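You operate a simulated robot arm through the tools that you are given. There is no shell and no other tool. Be economical: measure what you need, move in short steps, check, and stop when the job is done.

Carry out the task below with a simulated robot arm. There is one attempt and no reset: what you move stays moved.

JOB
Scrub the bearer plate clean, then grease it from the blue tin.
Fine: yellow brush to scrub, green brush to grease; both go back.

The check looks at the end state, three seconds after you hand in, the way a careful person would. Anything else that was tipped, shoved, dropped, spilled or broken makes it a failure.

ROBOT AND FRAMES
A 6-joint arm with a two-finger parallel gripper on a trunk, on a base that drives. Base frame: it is fixed to the floor where the robot stands at the start and does not move with it; the origin is under the middle of the robot, x ahead of it, y to its left, z up. Lengths are in m, angles in degrees, forces in N, time in s.
With the tool pointing down near the work surface it reaches from about 0.3 to 0.7 m from the robot's upright axis, wherever it stands. Its first joint turns from -166.0 to 166.0 degrees. Places, roughly: bearer plate [1.7, -0.4, 0.6]; grease cup three [1.4, -0.4, 0.7]; black valve [1.2, -0.4, 0.7]; blue tin [1.5, -0.5, 0.75]; white rag [-1, 1, 0.75]. Payload 4.1 kg.
The TCP is the grasp point between the finger pads, 0.023 m short of the fingertips. In the tool frame z runs along the fingers and y along their closing line. The gripper opens to 0.094 m. The fingers are 0.038 m wide and 0.01 m thick; the gripper's body (0.054 by 0.096 m) begins 0.039 m behind the TCP.
Orientation is that of the tool frame in the base frame, as [roll, pitch, yaw] about the fixed x, y, z axes, in that order (R = Rz(yaw) Ry(pitch) Rx(roll)). With the fingers straight down and closing along the base's y, the tool's x points along the base's -x, its y along +y and its z along -z.

CONTROLS
- The arm moves only by the tool send_rows. Its arguments are lists of equal length, an entry for each row: "fingers": the opening in per cent of the stroke, from 0 (shut) to 100 (fully open); "linear": the shift along the base's x, y, z in m, a list of three; "rotation": the turn, a rotation vector about the base's x, y, z in degrees, a list of three. In form: {"fingers": [fingers, ...], "linear": [[tx, ty, tz], ...], "rotation": [[wx, wy, wz], ...]}. A call has 1 to 8 rows; each row shifts and turns the commanded pose from where the row before left it. Each row takes 0.2 s and may step no farther than 0.05 m and 8.6 degrees from the row before; otherwise, or with a gripper value out of range, the whole call is refused. A pose out of reach is approached as far as the arm can. The call stops where the force on the tool passes 40 N (or 10 N more than at its start, if that is more) or the arm is blocked; 0.2 s more then pass. The fingers move at their own pace (about 0.045 m/s each) and stop on an object; they squeeze with about 37 N. The grip force told is the motor's: it shows also when the fingers shut on nothing. Time passes only in rows, and 0.2 s behind the last, so rows that do not move let the fingers close. The reply holds the time, the measured pose of the TCP, the force on the tool along the base axes, the opening and the grip force, in the units named above and with some noise.
- Cameras (640 x 400 px; columns grow to the right, rows downward): "scene" is now at [0.0114, 0.143, 1.3035]; the picture's right is [-0.30, -0.95, 0.00], its down [-0.75, 0.23, -0.62] and it looks along [0.59, -0.18, -0.79] (base axes); focal length 255 px, centre (320, 200). "wrist" rides on the gripper at [0.086, 0.016, -0.075] in the tool frame; the picture's right is [-0.18, 0.98, 0.00], its down [-0.58, -0.11, -0.81] and it looks along [-0.79, -0.15, 0.59] (tool axes); focal length 243 px, centre (320, 200). There is no depth. A picture from a camera that has moved, and an enlarged one, comes with that camera's place and axes in the base frame and with its lens.
- grab_frame(camera): a new picture of that camera. The clock stands still meanwhile.
- move_column(by): slides the trunk up (or, below 0, down) by that many m; the arm and the scene camera ride with it, the base frame stays. It gives what a move gives, with no picture.
- drive_base(legs): drives the robot by 1 to 6 legs, each [ahead, turn to the left] in m and degrees, along the robot's own axes; the way and the turn of a leg run together, so that a leg with both is an arc; at most 1.5 m and 180 degrees a leg. The arm and the cameras ride along, it lands a little off, and it stops where it bumps. It gives what a move gives.
- pan_tilt(pan, tilt): turns the head with the scene camera to pan (to the left, within 155 degrees either way) and tilt (down, from -29 to 69), counted from straight ahead of the robot. It gives what a move gives.
- close_up(camera, box): a new picture of the part [left, top, right, bottom] of that camera's present view, enlarged. The clock stands still meanwhile.
- close_job(): hands the job in; it is judged then, once.

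Go step by step. Nothing tells you exact positions but the pictures and the camera data: compare them with the known pose of the tool, close in by small moves and look again before you grip or let go. The budget is 120 turns and 90 pictures, counting those below and the enlarged ones. Unless the task says otherwise, let go and move clear before handing in, and close with one line.

The tools are called after "Emit:" as name(argument=value, ...) on one line, values as JSON. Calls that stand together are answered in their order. send_rows: Moves the arm, as the interface text tells. Its arguments: {"type":"object","properties":{"fingers":{"type":"array","items":{"type":"number"}},"linear":{"type":"array","items":{"type":"array","items":{"type":"number"}}},"rotation":{"type":"array","items":{"type":"array","items":{"type":"number"}}}},"required":["fingers","linear","rotation"]} The other tools are called the same way: move_column (by) slides the trunk up or down; drive_base (legs) drives the base; pan_tilt (pan, tilt) turns the head that bears the scene camera; grab_frame (camera) takes a picture; close_up (camera, box) takes an enlarged picture of a part of a camera's view; close_job () hands the job in.

At the start:

```text
time: 0.0
ee_pos: [0.4148, 0.2202, 0.7701]
orientation: [180.0, 0.0, 180.0]
wrist_force: [1.2, 0.0, -0.3]
grip_width: 0.094
grasp_force: 0.1
trunk travel left (down, up): [-0.275, 0.315]
robot x, y, heading: [0.0027, -0.0016, 0.2]
head pan, tilt: [-17.4, 51.8]
```

scene: 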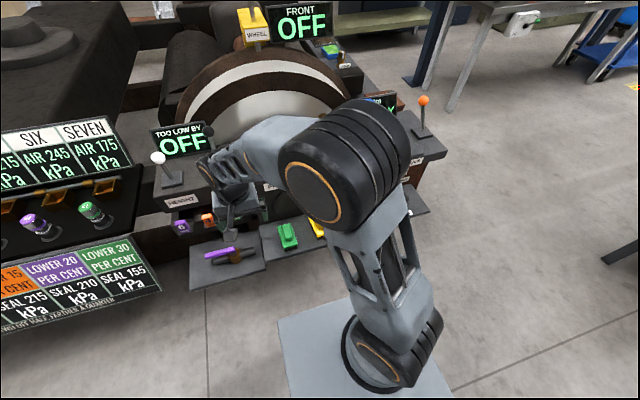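
wrist: 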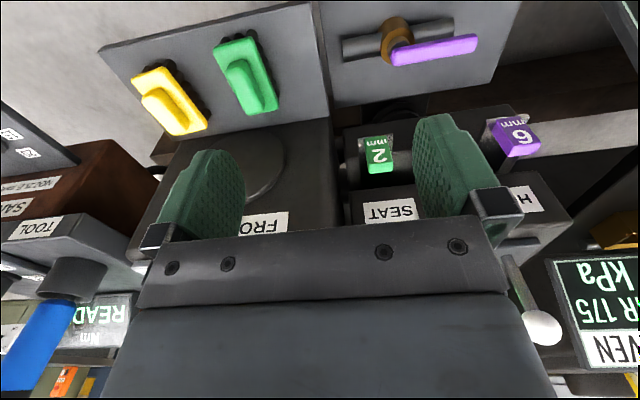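

I see a machine with yellow and green brushes on a tray near the arm, plus signs and levers. I look closer at both views before moving.

Emit:
close_up(camera="scene", box=[140, 0, 460, 200])

Emit:
close_up(camera="scene", box=[0, 100, 320, 330])

Emit:
pan_tilt(pan=-17, tilt=20)

Emit:
grab_frame(camera="scene")

```text
2.00 times, centred on (300, 100) of scene
camera zoom: at [0.0114, 0.143, 1.3035], right [-0.3, -0.95, 0.0], down [-0.75, 0.23, -0.62], along [0.59, -0.18, -0.79], focal length 510 px, centre (360, 400)
```

zoom: 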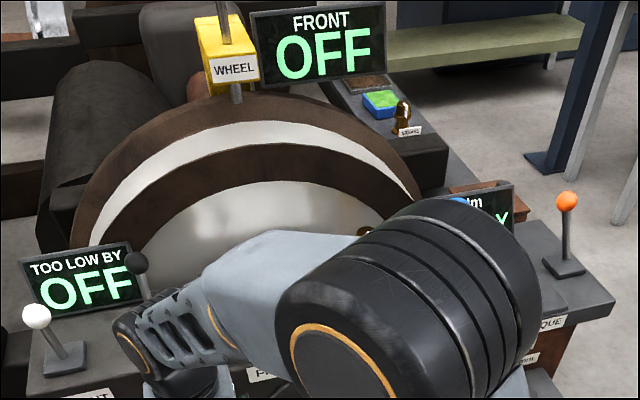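

```text
1.74 times, centred on (160, 215) of scene
camera zoom: at [0.0114, 0.143, 1.3035], right [-0.3, -0.95, 0.0], down [-0.75, 0.23, -0.62], along [0.59, -0.18, -0.79], focal length 444 px, centre (598, 174)
```

zoom: 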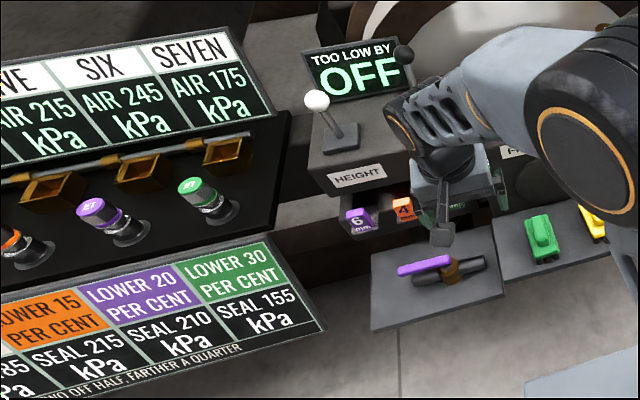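

```text
time: 1.0
ee_pos: [0.4158, 0.22, 0.7697]
orientation: [180.0, 0.0, 180.0]
wrist_force: [0.0, 0.5, 0.4]
grip_width: 0.094
grasp_force: 0.0
trunk travel left (down, up): [-0.275, 0.315]
robot x, y, heading: [-0.0003, 0.0041, 0.1]
head pan, tilt: [-17.0, 20.0]
```

```text
85 pictures are left
camera scene: at [0.0286, 0.1382, 1.3515], right [-0.29, -0.96, 0.0], down [-0.33, 0.1, -0.94], along [0.9, -0.27, -0.34], focal length 255 px, centre (320, 200)
```

scene: 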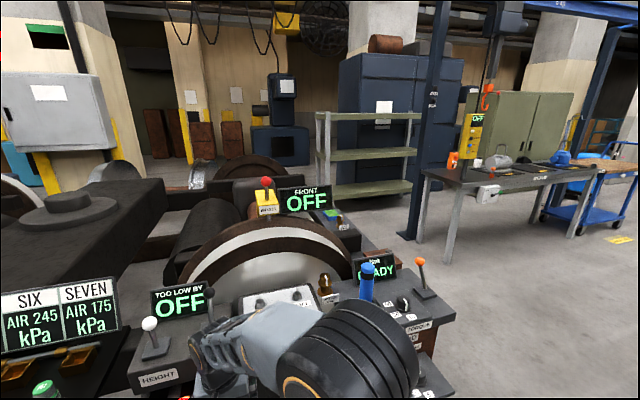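

The rusty plate and blue tin with green paste sit behind the wheel at about (1.5–1.8, -0.4). I check the brush tray and the far area in detail.

Emit:
close_up(camera="wrist", box=[90, 0, 490, 250])

Emit:
close_up(camera="scene", box=[240, 160, 480, 310])

Emit:
close_up(camera="scene", box=[420, 80, 640, 220])

```text
1.60 times, centred on (290, 125) of wrist
camera zoom: at [0.3292, 0.2365, 0.8433], right [0.18, 0.98, 0.0], down [0.58, -0.11, 0.81], along [0.79, -0.15, -0.59], focal length 388 px, centre (368, 320)
```

zoom: 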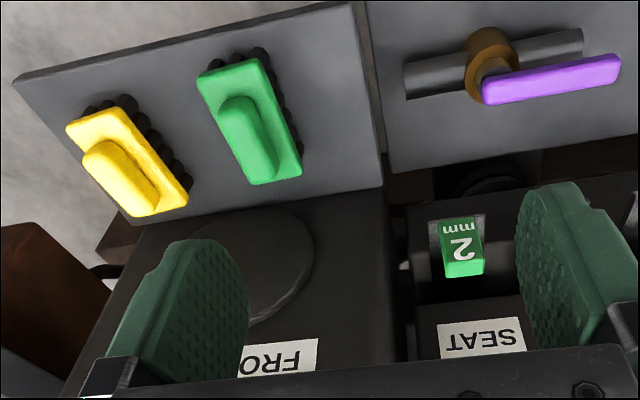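

```text
2.67 times, centred on (360, 235) of scene
camera zoom: at [0.0286, 0.1382, 1.3515], right [-0.29, -0.96, 0.0], down [-0.33, 0.1, -0.94], along [0.9, -0.27, -0.34], focal length 681 px, centre (213, 107)
```

zoom: 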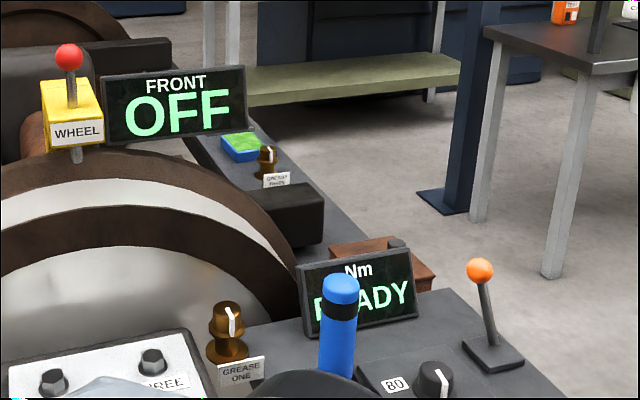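

```text
2.86 times, centred on (530, 150) of scene
camera zoom: at [0.0286, 0.1382, 1.3515], right [-0.29, -0.96, 0.0], down [-0.33, 0.1, -0.94], along [0.9, -0.27, -0.34], focal length 729 px, centre (-280, 343)
```

zoom: 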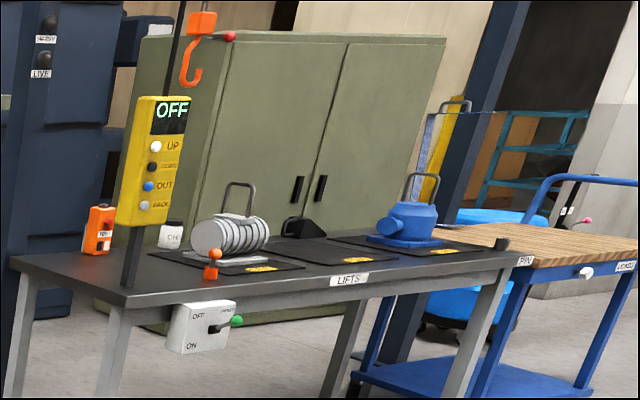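

The yellow and green brushes lie on the near tray at roughly (0.48, 0.0) and (0.47, 0.115), handles up. I move the gripper above the yellow one for a closer look.

Emit:
send_rows(fingers=[100, 100, 100, 100, 100, 100], linear=[[0, -0.045, 0], [0, -0.045, 0], [0, -0.045, 0], [0, -0.045, 0], [0, -0.04, -0.03], [0, 0, -0.04]], rotation=[[0, 0, 0], [0, 0, 0], [0, 0, 0], [0, 0, 0], [0, 0, 0], [0, 0, 0]])

Emit:
grab_frame(camera="wrist")

Emit:
pan_tilt(pan=-10, tilt=60)

Emit:
grab_frame(camera="scene")

```text
time: 2.4
ee_pos: [0.4133, 0.0003, 0.699]
orientation: [179.9, -0.1, -179.9]
wrist_force: [0.8, 0.3, 0.5]
grip_width: 0.0941
grasp_force: 0.0
trunk travel left (down, up): [-0.275, 0.315]
robot x, y, heading: [-0.0005, 0.004, -0.2]
head pan, tilt: [-17.0, 20.0]
```

```text
81 pictures are left
camera wrist: at [0.3276, 0.0167, 0.7739], right [0.18, 0.98, 0.0], down [0.58, -0.11, 0.81], along [0.79, -0.15, -0.59], focal length 243 px, centre (320, 200)
```

wrist: 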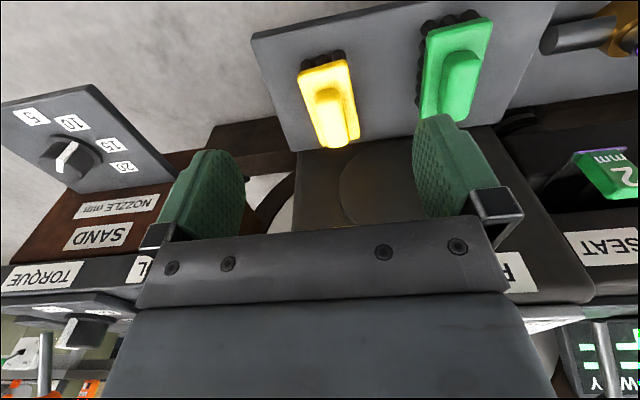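

```text
time: 3.4
ee_pos: [0.4136, 0.0002, 0.7005]
orientation: [179.9, -0.1, -180.0]
wrist_force: [-0.5, 1.0, 1.2]
grip_width: 0.0942
grasp_force: 0.1
trunk travel left (down, up): [-0.275, 0.315]
robot x, y, heading: [0.0005, 0.0008, -0.2]
head pan, tilt: [-10.0, 60.0]
```

```text
80 pictures are left
camera scene: at [0.0053, 0.1538, 1.2935], right [-0.17, -0.98, 0.0], down [-0.85, 0.15, -0.5], along [0.49, -0.09, -0.87], focal length 255 px, centre (320, 200)
```

scene: 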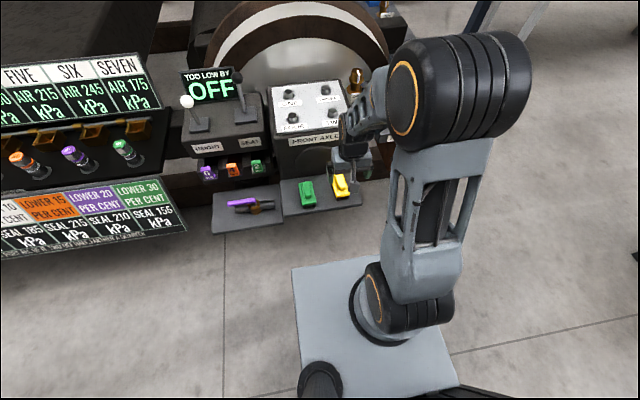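

Yellow brush body spans about x 0.44–0.54, y -0.025–0.027, nearly aligned with x. I descend above it and check.

Emit:
send_rows(fingers=[100, 100, 100, 100], linear=[[0.035, 0, 0], [0.035, 0, -0.02], [0, 0, -0.03], [0, 0, -0.03]], rotation=[[0, 0, 3], [0, 0, 0], [0, 0, 0], [0, 0, 0]])

Emit:
grab_frame(camera="wrist")

Emit:
close_up(camera="scene", box=[270, 120, 400, 220])

```text
time: 4.4
ee_pos: [0.4824, 0.0, 0.6186]
orientation: [-180.0, 0.1, -177.0]
wrist_force: [0.5, 0.2, -0.3]
grip_width: 0.094
grasp_force: 0.0
trunk travel left (down, up): [-0.275, 0.315]
robot x, y, heading: [0.0013, 0.0026, -0.0]
head pan, tilt: [-10.0, 60.0]
```

```text
79 pictures are left
camera wrist: at [0.3956, 0.0118, 0.6932], right [0.13, 0.99, 0.0], down [0.59, -0.08, 0.81], along [0.8, -0.11, -0.59], focal length 243 px, centre (320, 200)
```

wrist: 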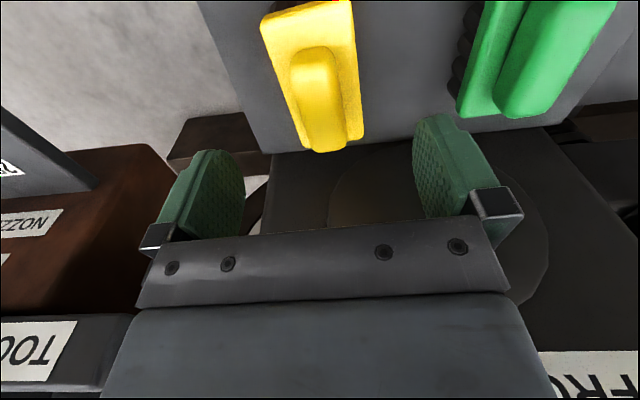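

```text
4.00 times, centred on (335, 170) of scene
camera zoom: at [0.0051, 0.1538, 1.2934], right [-0.17, -0.98, 0.0], down [-0.85, 0.15, -0.5], along [0.49, -0.09, -0.87], focal length 1021 px, centre (260, 320)
```

zoom: 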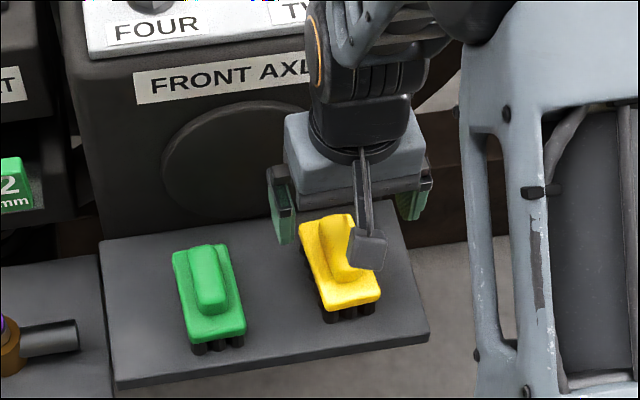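

The handle is centred between the fingers. I descend in steps and check with the scene zoom.

Emit:
send_rows(fingers=[100, 100], linear=[[0, 0, -0.02], [0, 0, -0.02]], rotation=[[0, 0, 0], [0, 0, 0]])

Emit:
close_up(camera="wrist", box=[120, 0, 520, 250])

Emit:
close_up(camera="scene", box=[290, 130, 390, 210])

```text
time: 5.0
ee_pos: [0.4841, 0.0005, 0.5791]
orientation: [-180.0, 0.1, -177.0]
wrist_force: [0.1, 0.4, 0.0]
grip_width: 0.0939
grasp_force: 0.0
trunk travel left (down, up): [-0.275, 0.315]
robot x, y, heading: [0.0016, 0.0015, 0.2]
head pan, tilt: [-10.0, 60.0]
```

```text
1.60 times, centred on (320, 125) of wrist
camera zoom: at [0.3972, 0.0125, 0.6533], right [0.13, 0.99, 0.0], down [0.59, -0.08, 0.81], along [0.8, -0.11, -0.59], focal length 388 px, centre (320, 320)
```

zoom: 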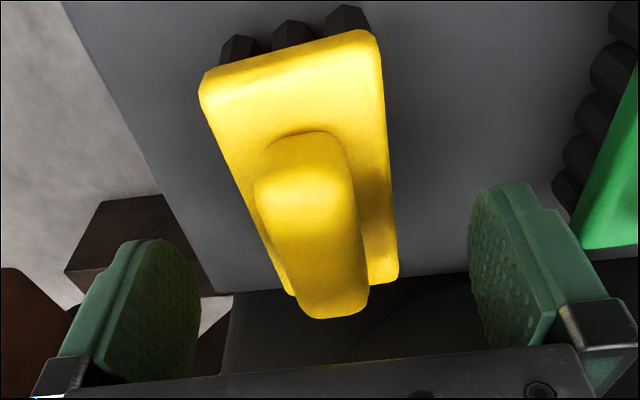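

```text
5.00 times, centred on (340, 170) of scene
camera zoom: at [0.0051, 0.1538, 1.2934], right [-0.17, -0.98, 0.0], down [-0.85, 0.15, -0.5], along [0.49, -0.09, -0.87], focal length 1276 px, centre (220, 350)
```

zoom: 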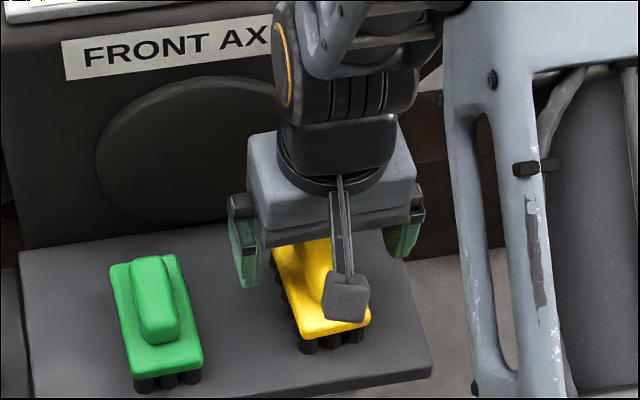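

Handle top is near z 0.568, centred at x ≈ 0.476. I shift back slightly, lower a bit and close.

Emit:
send_rows(fingers=[100, 100, 60, 20, 20, 20, 20, 20], linear=[[-0.007, 0.0015, 0], [0, 0, -0.008], [0, 0, 0], [0, 0, 0], [0, 0, 0], [0, 0, 0], [0, 0, 0], [0, 0, 0]], rotation=[[0, 0, 0], [0, 0, 0], [0, 0, 0], [0, 0, 0], [0, 0, 0], [0, 0, 0], [0, 0, 0], [0, 0, 0]])

Emit:
close_up(camera="wrist", box=[120, 0, 520, 250])

```text
time: 6.8
ee_pos: [0.4769, 0.0013, 0.571]
orientation: [-179.9, 0.0, -176.9]
wrist_force: [-0.1, -0.2, -0.7]
grip_width: 0.0257
grasp_force: 36.9
trunk travel left (down, up): [-0.275, 0.315]
robot x, y, heading: [0.0024, -0.0, 0.2]
head pan, tilt: [-10.0, 60.0]
```

```text
1.60 times, centred on (320, 125) of wrist
camera zoom: at [0.3911, 0.0132, 0.6453], right [0.13, 0.99, 0.0], down [0.59, -0.08, 0.81], along [0.8, -0.11, -0.59], focal length 388 px, centre (320, 320)
```

zoom: 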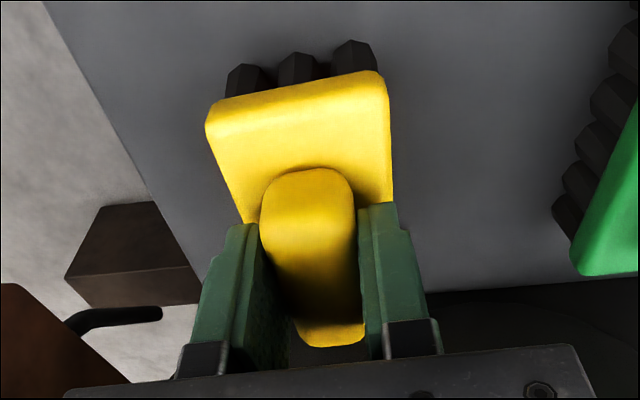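

The yellow brush is gripped (home TCP 0.477, 0.001, 0.571, yaw -177). I lift it, draw back, and look right for the driving path.

Emit:
send_rows(fingers=[20, 20, 20, 20, 20, 20, 20, 20], linear=[[0, 0, 0.02], [0, 0, 0.04], [0, 0, 0.04], [-0.02, 0, 0.04], [-0.03, 0, 0.04], [-0.03, 0, 0.04], [-0.03, 0, 0.03], [0, 0, 0]], rotation=[[0, 0, 0], [0, 0, 0], [0, 0, 0], [0, 0, 0], [0, 0, 0], [0, 0, 0], [0, 0, 0], [0, 0, 0]])

Emit:
pan_tilt(pan=-65, tilt=35)

Emit:
grab_frame(camera="scene")

Emit:
grab_frame(camera="wrist")

```text
time: 8.6
ee_pos: [0.3686, 0.002, 0.8226]
orientation: [180.0, -0.1, -176.9]
wrist_force: [-0.3, 0.9, -1.5]
grip_width: 0.0256
grasp_force: 37.3
trunk travel left (down, up): [-0.275, 0.315]
robot x, y, heading: [0.0011, -0.0013, -0.1]
head pan, tilt: [-10.0, 60.0]
```

```text
time: 9.9
ee_pos: [0.3711, 0.0021, 0.8219]
orientation: [-180.0, -0.1, -177.0]
wrist_force: [-0.4, -0.1, -0.9]
grip_width: 0.0256
grasp_force: 37.1
trunk travel left (down, up): [-0.275, 0.315]
robot x, y, heading: [-0.0021, 0.0023, 0.3]
head pan, tilt: [-65.0, 35.0]
```

```text
74 pictures are left
camera scene: at [-0.0231, 0.0856, 1.3277], right [-0.91, -0.42, 0.0], down [-0.24, 0.52, -0.82], along [0.35, -0.74, -0.57], focal length 255 px, centre (320, 200)
```

scene: 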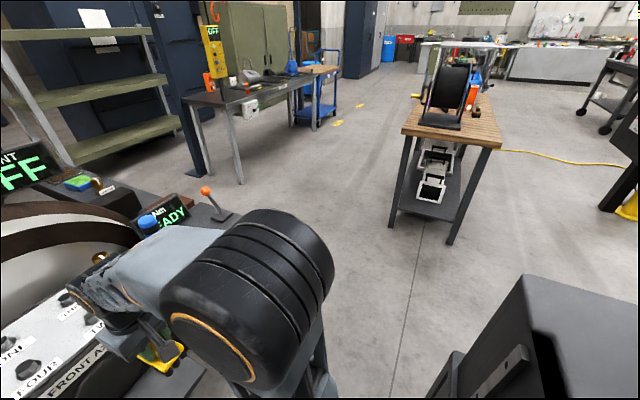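

```text
73 pictures are left
camera wrist: at [0.2833, 0.0135, 0.897], right [0.13, 0.99, 0.0], down [0.59, -0.08, 0.81], along [0.8, -0.11, -0.59], focal length 243 px, centre (320, 200)
```

wrist: 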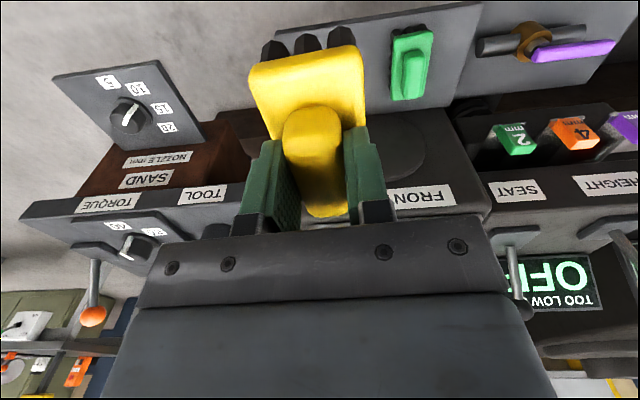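

The floor to the right is clear between the machine side (y ≈ -0.55) and the benches (y ≈ -1.5). I back off, turn right and drive toward (0.4, -1.0).

Emit:
drive_base(legs=[[-0.25, 0], [0, -57], [1.19, 0], [0, 57]])

Emit:
pan_tilt(pan=20, tilt=30)

Emit:
grab_frame(camera="scene")

```text
time: 22.3
ee_pos: [0.7479, -0.9906, 0.8222]
orientation: [-180.0, 0.0, -177.6]
wrist_force: [-0.1, 0.9, -1.5]
grip_width: 0.0258
grasp_force: 37.2
trunk travel left (down, up): [-0.275, 0.315]
robot x, y, heading: [0.3774, -0.9891, -0.4]
head pan, tilt: [-65.0, 35.0]
```

```text
time: 23.9
ee_pos: [0.7477, -0.9906, 0.8244]
orientation: [-179.9, 0.1, -177.6]
wrist_force: [-0.1, 0.0, -2.4]
grip_width: 0.0255
grasp_force: 37.4
trunk travel left (down, up): [-0.275, 0.315]
robot x, y, heading: [0.3798, -0.9876, -0.4]
head pan, tilt: [20.0, 30.0]
```

```text
72 pictures are left
camera scene: at [0.4037, -0.7934, 1.3355], right [0.33, -0.94, 0.0], down [-0.47, -0.17, -0.87], along [0.82, 0.29, -0.5], focal length 255 px, centre (320, 200)
```

scene: 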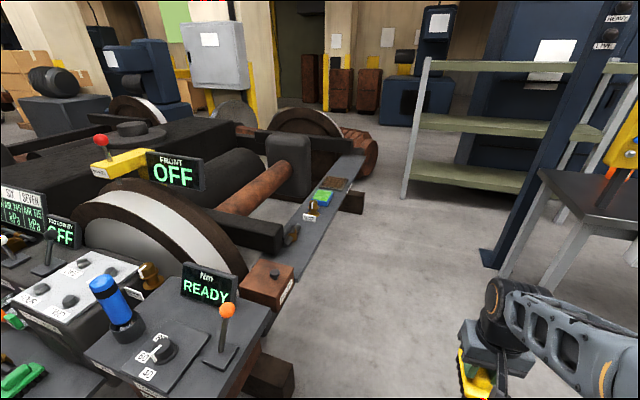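

The side rail with tin and rusty plate is visible. I zoom on it.

Emit:
close_up(camera="scene", box=[230, 150, 390, 250])

```text
4.00 times, centred on (310, 200) of scene
camera zoom: at [0.4037, -0.7934, 1.3355], right [0.33, -0.94, 0.0], down [-0.47, -0.17, -0.87], along [0.82, 0.29, -0.5], focal length 1021 px, centre (360, 200)
```

zoom: 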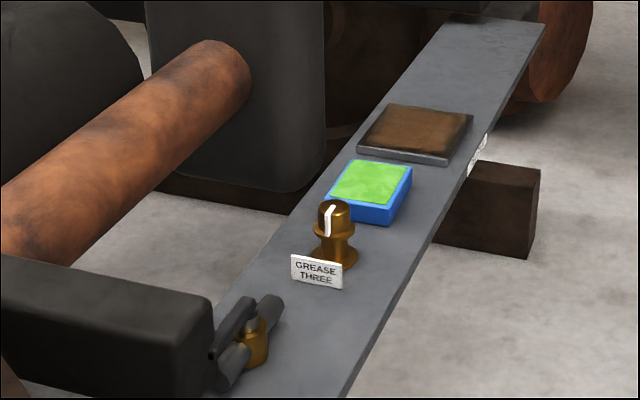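

The plate is around (1.82, -0.385), tin around (1.57, -0.39). I drive on to about x = 1.65.

Emit:
drive_base(legs=[[1.28, 0]])

Emit:
pan_tilt(pan=80, tilt=50)

Emit:
grab_frame(camera="scene")

```text
time: 30.3
ee_pos: [2.0126, -1.0072, 0.8225]
orientation: [-180.0, 0.1, -177.7]
wrist_force: [0.2, -0.2, -1.7]
grip_width: 0.0256
grasp_force: 37.3
trunk travel left (down, up): [-0.275, 0.315]
robot x, y, heading: [1.6414, -1.0044, -0.6]
head pan, tilt: [20.0, 30.0]
```

```text
time: 31.6
ee_pos: [2.0116, -1.0068, 0.8231]
orientation: [-179.9, 0.0, -177.9]
wrist_force: [0.2, -0.3, -1.0]
grip_width: 0.0257
grasp_force: 37.0
trunk travel left (down, up): [-0.275, 0.315]
robot x, y, heading: [1.6419, -1.0042, -1.0]
head pan, tilt: [80.0, 50.0]
```

```text
70 pictures are left
camera scene: at [1.5987, -0.7613, 1.306], right [0.98, -0.19, 0.0], down [-0.14, -0.75, -0.64], along [0.12, 0.63, -0.77], focal length 255 px, centre (320, 200)
```

scene: 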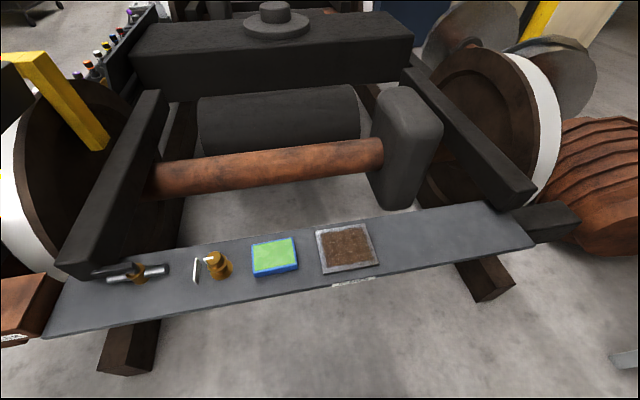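

Emit:
close_up(camera="scene", box=[190, 210, 398, 300])

```text
3.08 times, centred on (294, 255) of scene
camera zoom: at [1.5987, -0.7613, 1.306], right [0.98, -0.19, 0.0], down [-0.14, -0.75, -0.64], along [0.12, 0.63, -0.77], focal length 785 px, centre (400, 31)
```

zoom: 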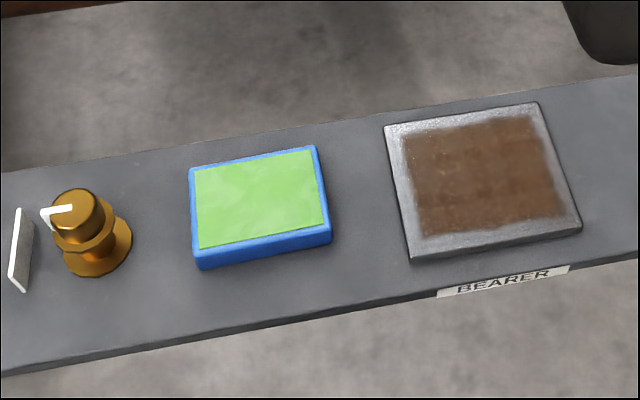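

The rusty patch spans roughly x 1.69–1.82, y -0.435 to -0.325 on the BEARER plate; tin centre is near (1.535, -0.385). I turn to face the rail and move slightly closer.

Emit:
drive_base(legs=[[0, 91], [0.09, 0]])

Emit:
pan_tilt(pan=-10, tilt=55)

Emit:
grab_frame(camera="scene")

Emit:
grab_frame(camera="wrist")

```text
time: 36.5
ee_pos: [1.6574, -0.5439, 0.8221]
orientation: [180.0, 0.0, -89.0]
wrist_force: [0.6, -0.3, -1.1]
grip_width: 0.0257
grasp_force: 36.9
trunk travel left (down, up): [-0.275, 0.315]
robot x, y, heading: [1.6428, -0.9121, 88.0]
head pan, tilt: [80.0, 50.0]
```

```text
time: 38.1
ee_pos: [1.6579, -0.5436, 0.8226]
orientation: [180.0, 0.0, -89.1]
wrist_force: [0.3, -0.1, -1.6]
grip_width: 0.0255
grasp_force: 37.1
trunk travel left (down, up): [-0.275, 0.315]
robot x, y, heading: [1.6465, -0.9154, 88.0]
head pan, tilt: [-10.0, 55.0]
```

```text
68 pictures are left
camera scene: at [1.4919, -0.8976, 1.2995], right [0.98, -0.21, 0.0], down [-0.17, -0.8, -0.57], along [0.12, 0.56, -0.82], focal length 255 px, centre (320, 200)
```

scene: 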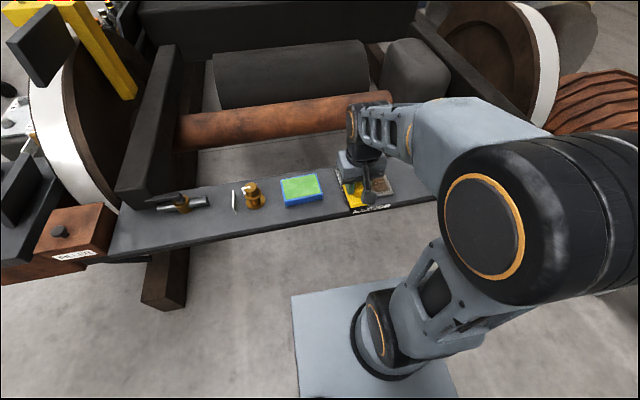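

```text
67 pictures are left
camera wrist: at [1.6438, -0.6301, 0.897], right [-0.99, 0.17, 0.0], down [0.1, 0.58, 0.81], along [0.14, 0.79, -0.59], focal length 243 px, centre (320, 200)
```

wrist: 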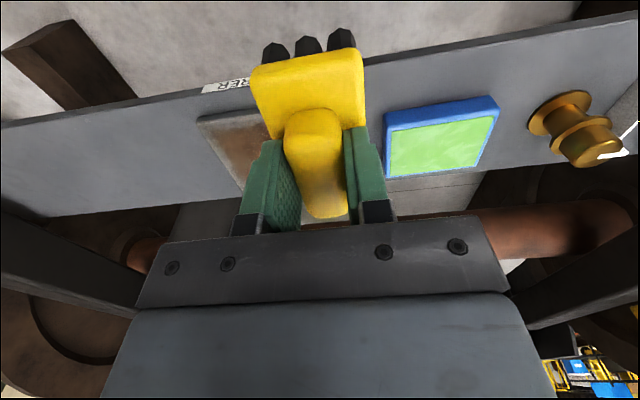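

Triangulation puts the tin top at z ≈ 0.68 and the plate top around 0.64, so the rust centre is near (1.743, -0.404). I move over it and come down gently.

Emit:
send_rows(fingers=[20, 20, 20, 20, 20], linear=[[0.03, 0.045, 0], [0.03, 0.045, 0], [0.025, 0.048, 0], [0, 0, -0.035], [0, 0, -0.02]], rotation=[[0, 0, -1], [0, 0, 0], [0, 0, 0], [0, 0, 0], [0, 0, 0]])

Emit:
grab_frame(camera="wrist")

Emit:
close_up(camera="scene", box=[270, 120, 470, 240])

```text
refused: row 1 steps farther than a row can; nothing moved
```

```text
66 pictures are left
camera wrist: at [1.6438, -0.6301, 0.897], right [-0.99, 0.17, 0.0], down [0.1, 0.58, 0.81], along [0.14, 0.79, -0.59], focal length 243 px, centre (320, 200)
```

wrist: 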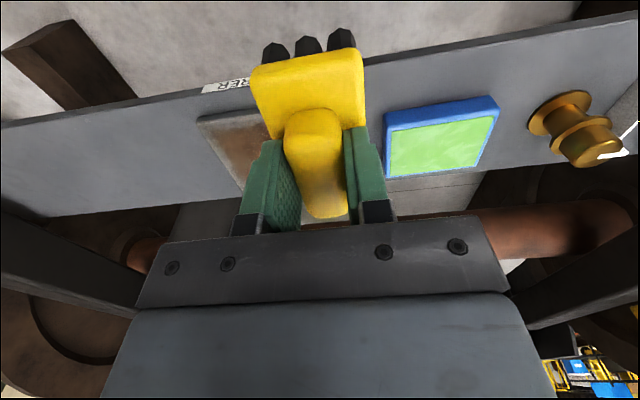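

```text
3.20 times, centred on (370, 180) of scene
camera zoom: at [1.4919, -0.8976, 1.2995], right [0.98, -0.21, 0.0], down [-0.17, -0.8, -0.57], along [0.12, 0.56, -0.82], focal length 817 px, centre (160, 264)
```

zoom: 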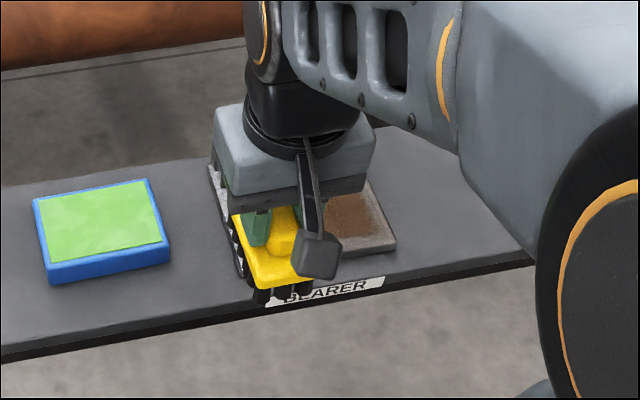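

The row was too long; I repeat with smaller steps.

Emit:
send_rows(fingers=[20, 20, 20, 20, 20, 20], linear=[[0.025, 0.035, 0], [0.025, 0.035, 0], [0.025, 0.035, 0], [0.01, 0.033, 0], [0, 0, -0.035], [0, 0, -0.02]], rotation=[[0, 0, -1], [0, 0, 0], [0, 0, 0], [0, 0, 0], [0, 0, 0], [0, 0, 0]])

Emit:
grab_frame(camera="wrist")

Emit:
close_up(camera="scene", box=[270, 120, 470, 240])

```text
time: 39.5
ee_pos: [1.7436, -0.4051, 0.7698]
orientation: [-180.0, 0.1, -90.1]
wrist_force: [-0.2, -0.4, -1.6]
grip_width: 0.0259
grasp_force: 36.9
trunk travel left (down, up): [-0.275, 0.315]
robot x, y, heading: [1.6438, -0.9136, 88.0]
head pan, tilt: [-10.0, 55.0]
```

```text
64 pictures are left
camera wrist: at [1.7276, -0.4914, 0.8439], right [-0.98, 0.19, 0.0], down [0.11, 0.58, 0.81], along [0.15, 0.79, -0.59], focal length 243 px, centre (320, 200)
```

wrist: 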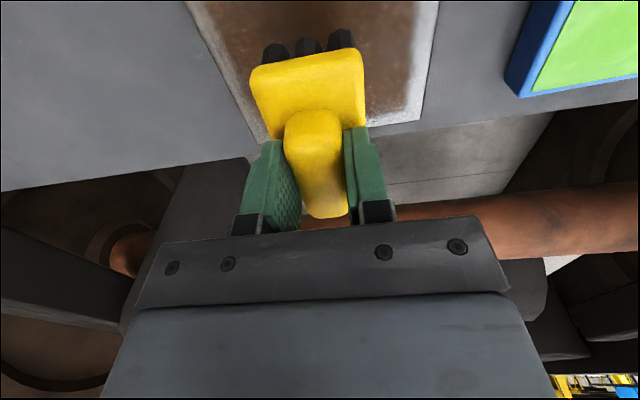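

```text
3.20 times, centred on (370, 180) of scene
camera zoom: at [1.492, -0.8976, 1.2995], right [0.98, -0.21, 0.0], down [-0.17, -0.8, -0.57], along [0.12, 0.56, -0.82], focal length 817 px, centre (160, 264)
```

zoom: 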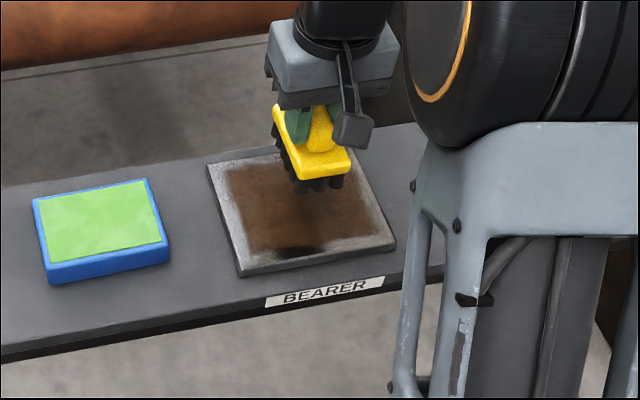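

Plate spans x 1.66–1.82, y -0.478 to -0.342, top z ≈ 0.65. I lower onto its centre in small steps, watching force.

Emit:
send_rows(fingers=[20, 20, 20, 20], linear=[[0, 0, -0.025], [0, 0, -0.015], [0, 0, -0.01], [0, 0, 0]], rotation=[[0, 0, 0], [0, 0, 0], [0, 0, 0], [0, 0, 0]])

Emit:
close_up(camera="scene", box=[270, 120, 470, 240])

```text
time: 40.5
ee_pos: [1.7415, -0.4066, 0.7181]
orientation: [179.9, 0.1, -90.1]
wrist_force: [0.1, 0.0, -1.0]
grip_width: 0.0255
grasp_force: 37.4
trunk travel left (down, up): [-0.275, 0.315]
robot x, y, heading: [1.6487, -0.9099, 87.9]
head pan, tilt: [-10.0, 55.0]
```

```text
3.20 times, centred on (370, 180) of scene
camera zoom: at [1.492, -0.8975, 1.2995], right [0.98, -0.21, 0.0], down [-0.17, -0.8, -0.57], along [0.12, 0.56, -0.82], focal length 817 px, centre (160, 264)
```

zoom: 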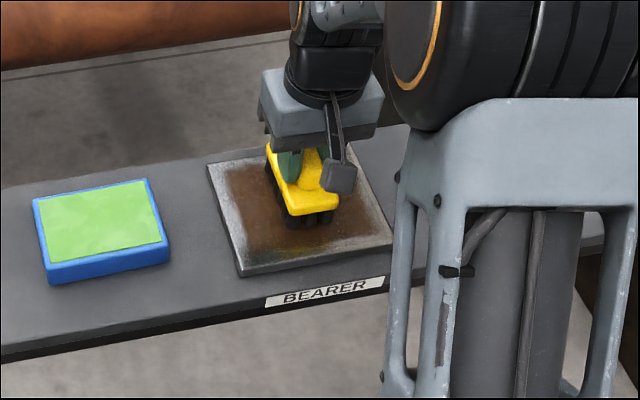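

Nearly in contact. I lower a few millimetres at a time.

Emit:
send_rows(fingers=[20, 20, 20], linear=[[0, 0, -0.004], [0, 0, -0.004], [0, 0, 0]], rotation=[[0, 0, 0], [0, 0, 0], [0, 0, 0]])

```text
time: 41.3
ee_pos: [1.7421, -0.4052, 0.715]
orientation: [-179.9, 0.5, -90.1]
wrist_force: [-0.3, -2.1, 41.1]
grip_width: 0.0256
grasp_force: 37.1
trunk travel left (down, up): [-0.275, 0.315]
robot x, y, heading: [1.6455, -0.9139, 88.0]
head pan, tilt: [-10.0, 55.0]
```

Contact at TCP z ≈ 0.715. I ease off to a light press.

Emit:
send_rows(fingers=[20, 20], linear=[[0, 0, 0.003], [0, 0, 0]], rotation=[[0, 0, 0], [0, 0, 0]])

```text
time: 41.9
ee_pos: [1.743, -0.4055, 0.7138]
orientation: [-179.9, 0.1, -90.2]
wrist_force: [2.9, 4.9, 20.5]
grip_width: 0.0254
grasp_force: 37.2
trunk travel left (down, up): [-0.275, 0.315]
robot x, y, heading: [1.646, -0.9106, 88.0]
head pan, tilt: [-10.0, 55.0]
```

I now sweep at ~15 N: first the far half of the plate.

Emit:
send_rows(fingers=[20, 20, 20, 20, 20, 20, 20, 20], linear=[[0, 0.02, 0.001], [-0.028, 0, 0], [-0.028, 0, 0], [0.028, 0, 0], [0.028, 0, 0], [0.028, 0, 0], [0.027, 0, 0], [-0.027, 0, 0]], rotation=[[0, 0, 0], [0, 0, 0], [0, 0, 0], [0, 0, 0], [0, 0, 0], [0, 0, 0], [0, 0, 0], [0, 0, 0]])

Emit:
close_up(camera="scene", box=[270, 120, 470, 240])

```text
time: 43.7
ee_pos: [1.7721, -0.3857, 0.7133]
orientation: [-179.9, 0.1, -90.1]
wrist_force: [6.9, -0.2, 22.8]
grip_width: 0.0255
grasp_force: 36.8
trunk travel left (down, up): [-0.275, 0.315]
robot x, y, heading: [1.6456, -0.9123, 87.8]
head pan, tilt: [-10.0, 55.0]
```

```text
3.20 times, centred on (370, 180) of scene
camera zoom: at [1.4924, -0.8989, 1.2997], right [0.98, -0.21, 0.0], down [-0.17, -0.8, -0.57], along [0.12, 0.56, -0.82], focal length 817 px, centre (160, 264)
```

zoom: 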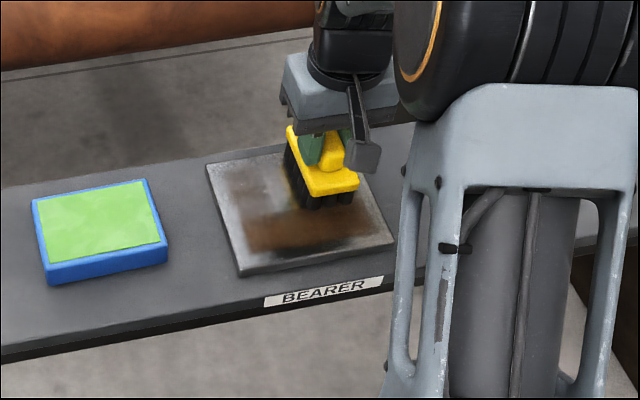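

It works; more passes are needed. I continue back and forth on the far half.

Emit:
send_rows(fingers=[20, 20, 20, 20, 20, 20, 20, 20], linear=[[-0.044, 0, 0], [-0.044, 0, 0], [0.0375, 0, 0], [0.0375, 0, 0], [0.0375, 0, 0], [-0.0375, 0, 0], [-0.0375, 0, 0], [-0.0375, 0, 0]], rotation=[[0, 0, 0], [0, 0, 0], [0, 0, 0], [0, 0, 0], [0, 0, 0], [0, 0, 0], [0, 0, 0], [0, 0, 0]])

Emit:
send_rows(fingers=[20, 20, 20, 20, 20, 20, 20, 20], linear=[[0, -0.025, 0], [0, -0.025, 0], [0.0375, 0, 0], [0.0375, 0, 0], [0.0375, 0, 0], [-0.0375, 0, 0], [-0.0375, 0, 0], [-0.0375, 0, 0]], rotation=[[0, 0, 0], [0, 0, 0], [0, 0, 0], [0, 0, 0], [0, 0, 0], [0, 0, 0], [0, 0, 0], [0, 0, 0]])

Emit:
send_rows(fingers=[20, 20, 20, 20, 20, 20], linear=[[0.0375, 0, 0], [0.0375, 0, 0], [0.0375, 0, 0], [-0.0375, 0, 0], [-0.0375, 0, 0], [-0.0375, 0, 0]], rotation=[[0, 0, 0], [0, 0, 0], [0, 0, 0], [0, 0, 0], [0, 0, 0], [0, 0, 0]])

Emit:
close_up(camera="scene", box=[270, 120, 470, 240])

```text
time: 45.5
ee_pos: [1.6832, -0.3871, 0.7144]
orientation: [-179.9, 0.1, -90.1]
wrist_force: [3.5, 0.5, 22.4]
grip_width: 0.0256
grasp_force: 36.4
trunk travel left (down, up): [-0.275, 0.315]
robot x, y, heading: [1.6441, -0.9092, 87.7]
head pan, tilt: [-10.0, 55.0]
```

```text
time: 47.1
ee_pos: [1.7238, -0.4352, 0.7141]
orientation: [-180.0, 0.3, -90.1]
wrist_force: [-7.2, -1.3, 17.1]
grip_width: 0.0253
grasp_force: 36.6
trunk travel left (down, up): [-0.275, 0.315]
robot x, y, heading: [1.6448, -0.9129, 87.9]
head pan, tilt: [-10.0, 55.0]
stopped in row 8: the force on the tool passed its limit (the readings are from after the stop); the commanded pose is now the measured one
```

```text
time: 48.5
ee_pos: [1.7238, -0.4373, 0.7146]
orientation: [-180.0, 0.2, -90.1]
wrist_force: [1.9, 0.8, 16.8]
grip_width: 0.0255
grasp_force: 36.4
trunk travel left (down, up): [-0.275, 0.315]
robot x, y, heading: [1.649, -0.9127, 87.7]
head pan, tilt: [-10.0, 55.0]
```

```text
3.20 times, centred on (370, 180) of scene
camera zoom: at [1.4923, -0.8981, 1.2996], right [0.98, -0.21, 0.0], down [-0.17, -0.8, -0.57], along [0.12, 0.56, -0.82], focal length 817 px, centre (160, 264)
```

zoom: 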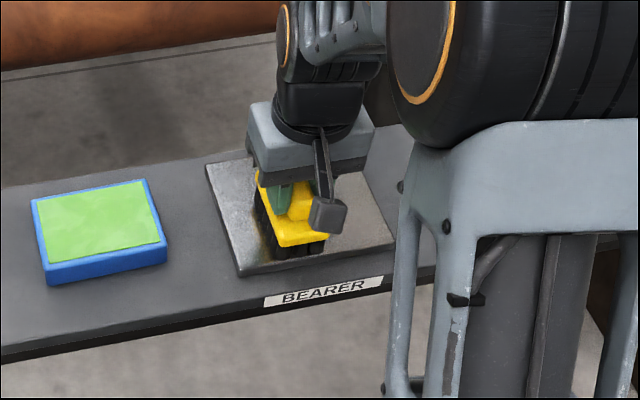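

Most is clean; left near part remains. I sweep there.

Emit:
send_rows(fingers=[20, 20, 20, 20, 20, 20, 20, 20], linear=[[-0.02, 0, 0], [-0.02, 0, 0], [0.03, 0, 0], [0.03, 0, 0], [-0.03, 0, 0], [-0.03, 0, 0], [0.03, 0, 0], [0.03, 0, 0]], rotation=[[0, 0, 0], [0, 0, 0], [0, 0, 0], [0, 0, 0], [0, 0, 0], [0, 0, 0], [0, 0, 0], [0, 0, 0]])

Emit:
send_rows(fingers=[20, 20, 20, 20], linear=[[0, 0, 0.03], [0, -0.03, 0.03], [0, -0.04, 0], [0, -0.04, 0]], rotation=[[0, 0, 0], [0, 0, 0], [0, 0, 0], [0, 0, 0]])

Emit:
close_up(camera="scene", box=[310, 140, 410, 215])

Emit:
close_up(camera="wrist", box=[100, 40, 540, 280])

```text
time: 49.9
ee_pos: [1.7052, -0.4357, 0.7134]
orientation: [-179.8, 0.3, -90.0]
wrist_force: [-6.5, -2.9, 18.6]
grip_width: 0.0255
grasp_force: 37.1
trunk travel left (down, up): [-0.275, 0.315]
robot x, y, heading: [1.6466, -0.9151, 87.6]
head pan, tilt: [-10.0, 55.0]
stopped in row 6: the force on the tool passed its limit (the readings are from after the stop); the commanded pose is now the measured one
```

```text
time: 50.9
ee_pos: [1.7064, -0.5479, 0.7737]
orientation: [-179.7, 0.4, -89.9]
wrist_force: [0.3, -1.2, -2.1]
grip_width: 0.0256
grasp_force: 36.8
trunk travel left (down, up): [-0.275, 0.315]
robot x, y, heading: [1.6463, -0.908, 87.6]
head pan, tilt: [-10.0, 55.0]
```

```text
5.33 times, centred on (360, 178) of scene
camera zoom: at [1.4921, -0.8964, 1.2994], right [0.98, -0.22, 0.0], down [-0.18, -0.8, -0.57], along [0.12, 0.56, -0.82], focal length 1361 px, centre (107, 320)
```

zoom: 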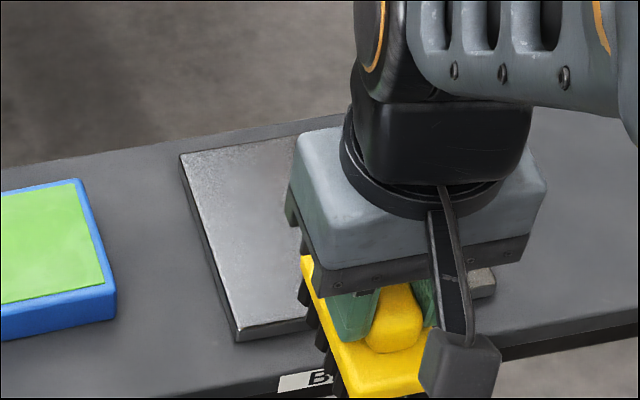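

```text
1.45 times, centred on (320, 160) of wrist
camera zoom: at [1.6902, -0.6341, 0.8471], right [-0.98, 0.18, 0.0], down [0.1, 0.58, 0.81], along [0.15, 0.8, -0.59], focal length 353 px, centre (320, 258)
```

zoom: 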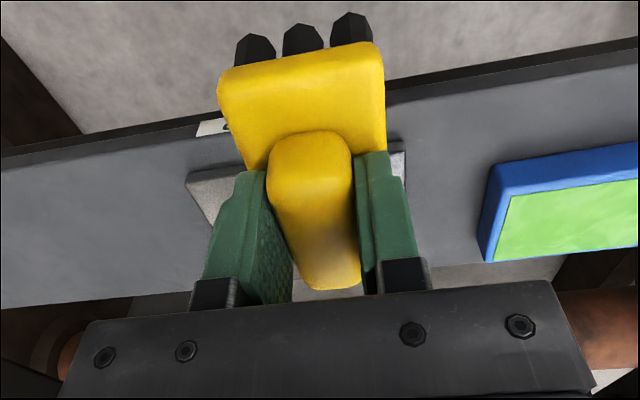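

The left part is clean. I retract further to see the whole plate.

Emit:
send_rows(fingers=[20, 20, 20, 20], linear=[[0.03, -0.03, 0.02], [0.03, -0.02, 0.03], [0.04, 0, 0.02], [0.04, 0, 0.02]], rotation=[[0, 0, 0], [0, 0, 0], [0, 0, 0], [0, 0, 0]])

Emit:
close_up(camera="scene", box=[270, 130, 430, 230])

```text
time: 51.9
ee_pos: [1.8441, -0.596, 0.8618]
orientation: [-179.7, 0.3, -89.9]
wrist_force: [-0.1, -0.5, -1.4]
grip_width: 0.0257
grasp_force: 37.5
trunk travel left (down, up): [-0.275, 0.315]
robot x, y, heading: [1.6474, -0.9165, 87.4]
head pan, tilt: [-10.0, 55.0]
```

```text
4.00 times, centred on (350, 180) of scene
camera zoom: at [1.492, -0.8967, 1.2994], right [0.98, -0.22, 0.0], down [-0.18, -0.8, -0.57], along [0.12, 0.56, -0.82], focal length 1021 px, centre (200, 280)
```

zoom: 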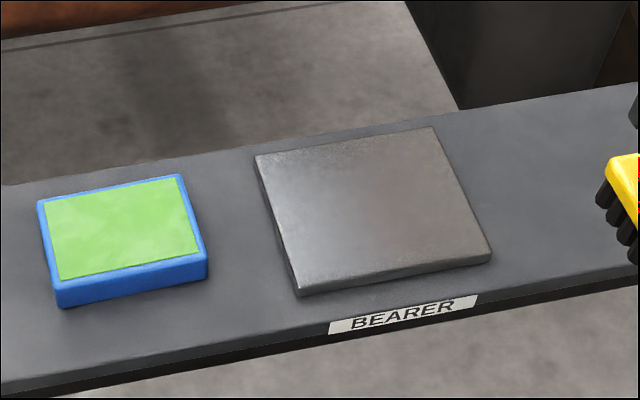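

Emit:
close_up(camera="scene", box=[328, 156, 400, 206])

```text
8.00 times, centred on (364, 181) of scene
camera zoom: at [1.492, -0.8967, 1.2994], right [0.98, -0.22, 0.0], down [-0.18, -0.8, -0.57], along [0.12, 0.56, -0.82], focal length 2042 px, centre (-32, 352)
```

zoom: 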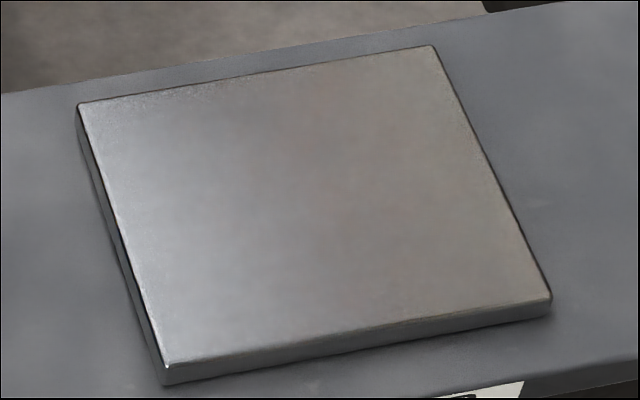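

It looks clean, though the right side has a slightly warm tint, perhaps reflection. I give it extra passes to be safe.

Emit:
send_rows(fingers=[20, 20, 20, 20, 20, 20, 20, 20], linear=[[-0.02, 0.04, 0], [-0.02, 0.04, 0], [0, 0.045, 0], [0, 0.045, -0.02], [-0.014, 0.04, -0.02], [0, 0, -0.04], [0, 0, -0.04], [0, 0, -0.025]], rotation=[[0, 0, 0], [0, 0, 0], [0, 0, 0], [0, 0, 0], [0, 0, 0], [0, 0, 0], [0, 0, 0], [0, 0, 0]])

```text
time: 53.6
ee_pos: [1.7937, -0.387, 0.7181]
orientation: [-179.7, 0.3, -89.8]
wrist_force: [0.4, -0.4, -0.9]
grip_width: 0.0258
grasp_force: 36.8
trunk travel left (down, up): [-0.275, 0.315]
robot x, y, heading: [1.6445, -0.9138, 87.5]
head pan, tilt: [-10.0, 55.0]
```

Emit:
send_rows(fingers=[20, 20, 20], linear=[[0, 0, -0.003], [0, 0, -0.002], [0, 0, 0]], rotation=[[0, 0, 0], [0, 0, 0], [0, 0, 0]])

```text
time: 54.5
ee_pos: [1.793, -0.3865, 0.7137]
orientation: [-179.8, 0.5, -89.9]
wrist_force: [1.9, -1.3, 10.0]
grip_width: 0.0254
grasp_force: 37.1
trunk travel left (down, up): [-0.275, 0.315]
robot x, y, heading: [1.6445, -0.9158, 87.6]
head pan, tilt: [-10.0, 55.0]
```

Emit:
send_rows(fingers=[20, 20, 20, 20, 20, 20, 20, 20], linear=[[-0.036, 0, -0.0005], [-0.036, 0, 0], [-0.036, 0, 0], [0.036, 0, 0], [0.036, 0, 0], [0.036, 0, 0], [0, -0.025, 0], [0, -0.025, 0]], rotation=[[0, 0, 0], [0, 0, 0], [0, 0, 0], [0, 0, 0], [0, 0, 0], [0, 0, 0], [0, 0, 0], [0, 0, 0]])

Emit:
send_rows(fingers=[20, 20, 20, 20, 20, 20], linear=[[-0.036, 0, 0], [-0.036, 0, 0], [-0.036, 0, 0], [0.036, 0, 0], [0.036, 0, 0], [0.036, 0, 0]], rotation=[[0, 0, 0], [0, 0, 0], [0, 0, 0], [0, 0, 0], [0, 0, 0], [0, 0, 0]])

Emit:
send_rows(fingers=[20, 20, 20, 20, 20, 20, 20, 20], linear=[[0, 0, 0.03], [0, 0, 0.04], [0, -0.04, 0.02], [0, -0.04, 0.02], [0.02, -0.04, 0], [0.03, -0.03, 0], [0, 0, 0], [0, 0, 0]], rotation=[[0, 0, 0], [0, 0, 0], [0, 0, 0], [0, 0, 0], [0, 0, 0], [0, 0, 0], [0, 0, 0], [0, 0, 0]])

Emit:
close_up(camera="scene", box=[310, 140, 420, 215])

```text
time: 56.2
ee_pos: [1.794, -0.4353, 0.7138]
orientation: [-179.5, 0.6, -89.9]
wrist_force: [4.6, 8.8, 34.7]
grip_width: 0.0254
grasp_force: 37.0
trunk travel left (down, up): [-0.275, 0.315]
robot x, y, heading: [1.6447, -0.9123, 87.6]
head pan, tilt: [-10.0, 55.0]
```

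```text
time: 56.8
ee_pos: [1.7311, -0.4347, 0.7136]
orientation: [-179.6, 0.8, -89.7]
wrist_force: [-7.6, -2.2, 21.0]
grip_width: 0.0256
grasp_force: 37.1
trunk travel left (down, up): [-0.275, 0.315]
robot x, y, heading: [1.6475, -0.9109, 87.9]
head pan, tilt: [-10.0, 55.0]
stopped in row 2: the force on the tool passed its limit (the readings are from after the stop); the commanded pose is now the measured one
```

```text
time: 58.6
ee_pos: [1.7826, -0.5853, 0.8227]
orientation: [-179.5, 0.5, -89.8]
wrist_force: [-0.7, -0.1, -1.0]
grip_width: 0.0255
grasp_force: 37.6
trunk travel left (down, up): [-0.275, 0.315]
robot x, y, heading: [1.6432, -0.913, 87.5]
head pan, tilt: [-10.0, 55.0]
```

```text
5.33 times, centred on (365, 178) of scene
camera zoom: at [1.4922, -0.8965, 1.2995], right [0.98, -0.22, 0.0], down [-0.18, -0.8, -0.57], along [0.12, 0.56, -0.82], focal length 1361 px, centre (80, 320)
```

zoom: 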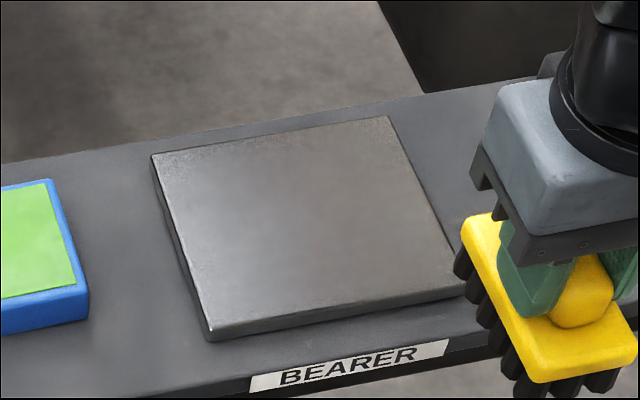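

The plate is clean (tint is reflection). I bring the arm in front and retrace the drive to return the yellow brush.

Emit:
send_rows(fingers=[20, 20, 20, 20], linear=[[-0.04, 0, 0], [-0.04, 0, 0], [-0.04, 0, 0], [0, 0.03, 0]], rotation=[[0, 0, 0], [0, 0, 0], [0, 0, 0], [0, 0, 0]])

Emit:
drive_base(legs=[[-0.09, 0], [0, -87.5], [-1.265, 0]])

```text
time: 59.6
ee_pos: [1.6609, -0.5554, 0.8217]
orientation: [-179.6, 0.4, -89.8]
wrist_force: [-0.1, 0.0, -1.4]
grip_width: 0.0254
grasp_force: 36.5
trunk travel left (down, up): [-0.275, 0.315]
robot x, y, heading: [1.6467, -0.914, 87.1]
head pan, tilt: [-10.0, 55.0]
```

```text
time: 70.7
ee_pos: [0.7238, -0.9437, 0.8215]
orientation: [-179.6, 0.6, 178.8]
wrist_force: [0.4, -0.2, -1.1]
grip_width: 0.0256
grasp_force: 36.8
trunk travel left (down, up): [-0.275, 0.315]
robot x, y, heading: [0.3646, -0.9201, -3.7]
head pan, tilt: [-10.0, 55.0]
```

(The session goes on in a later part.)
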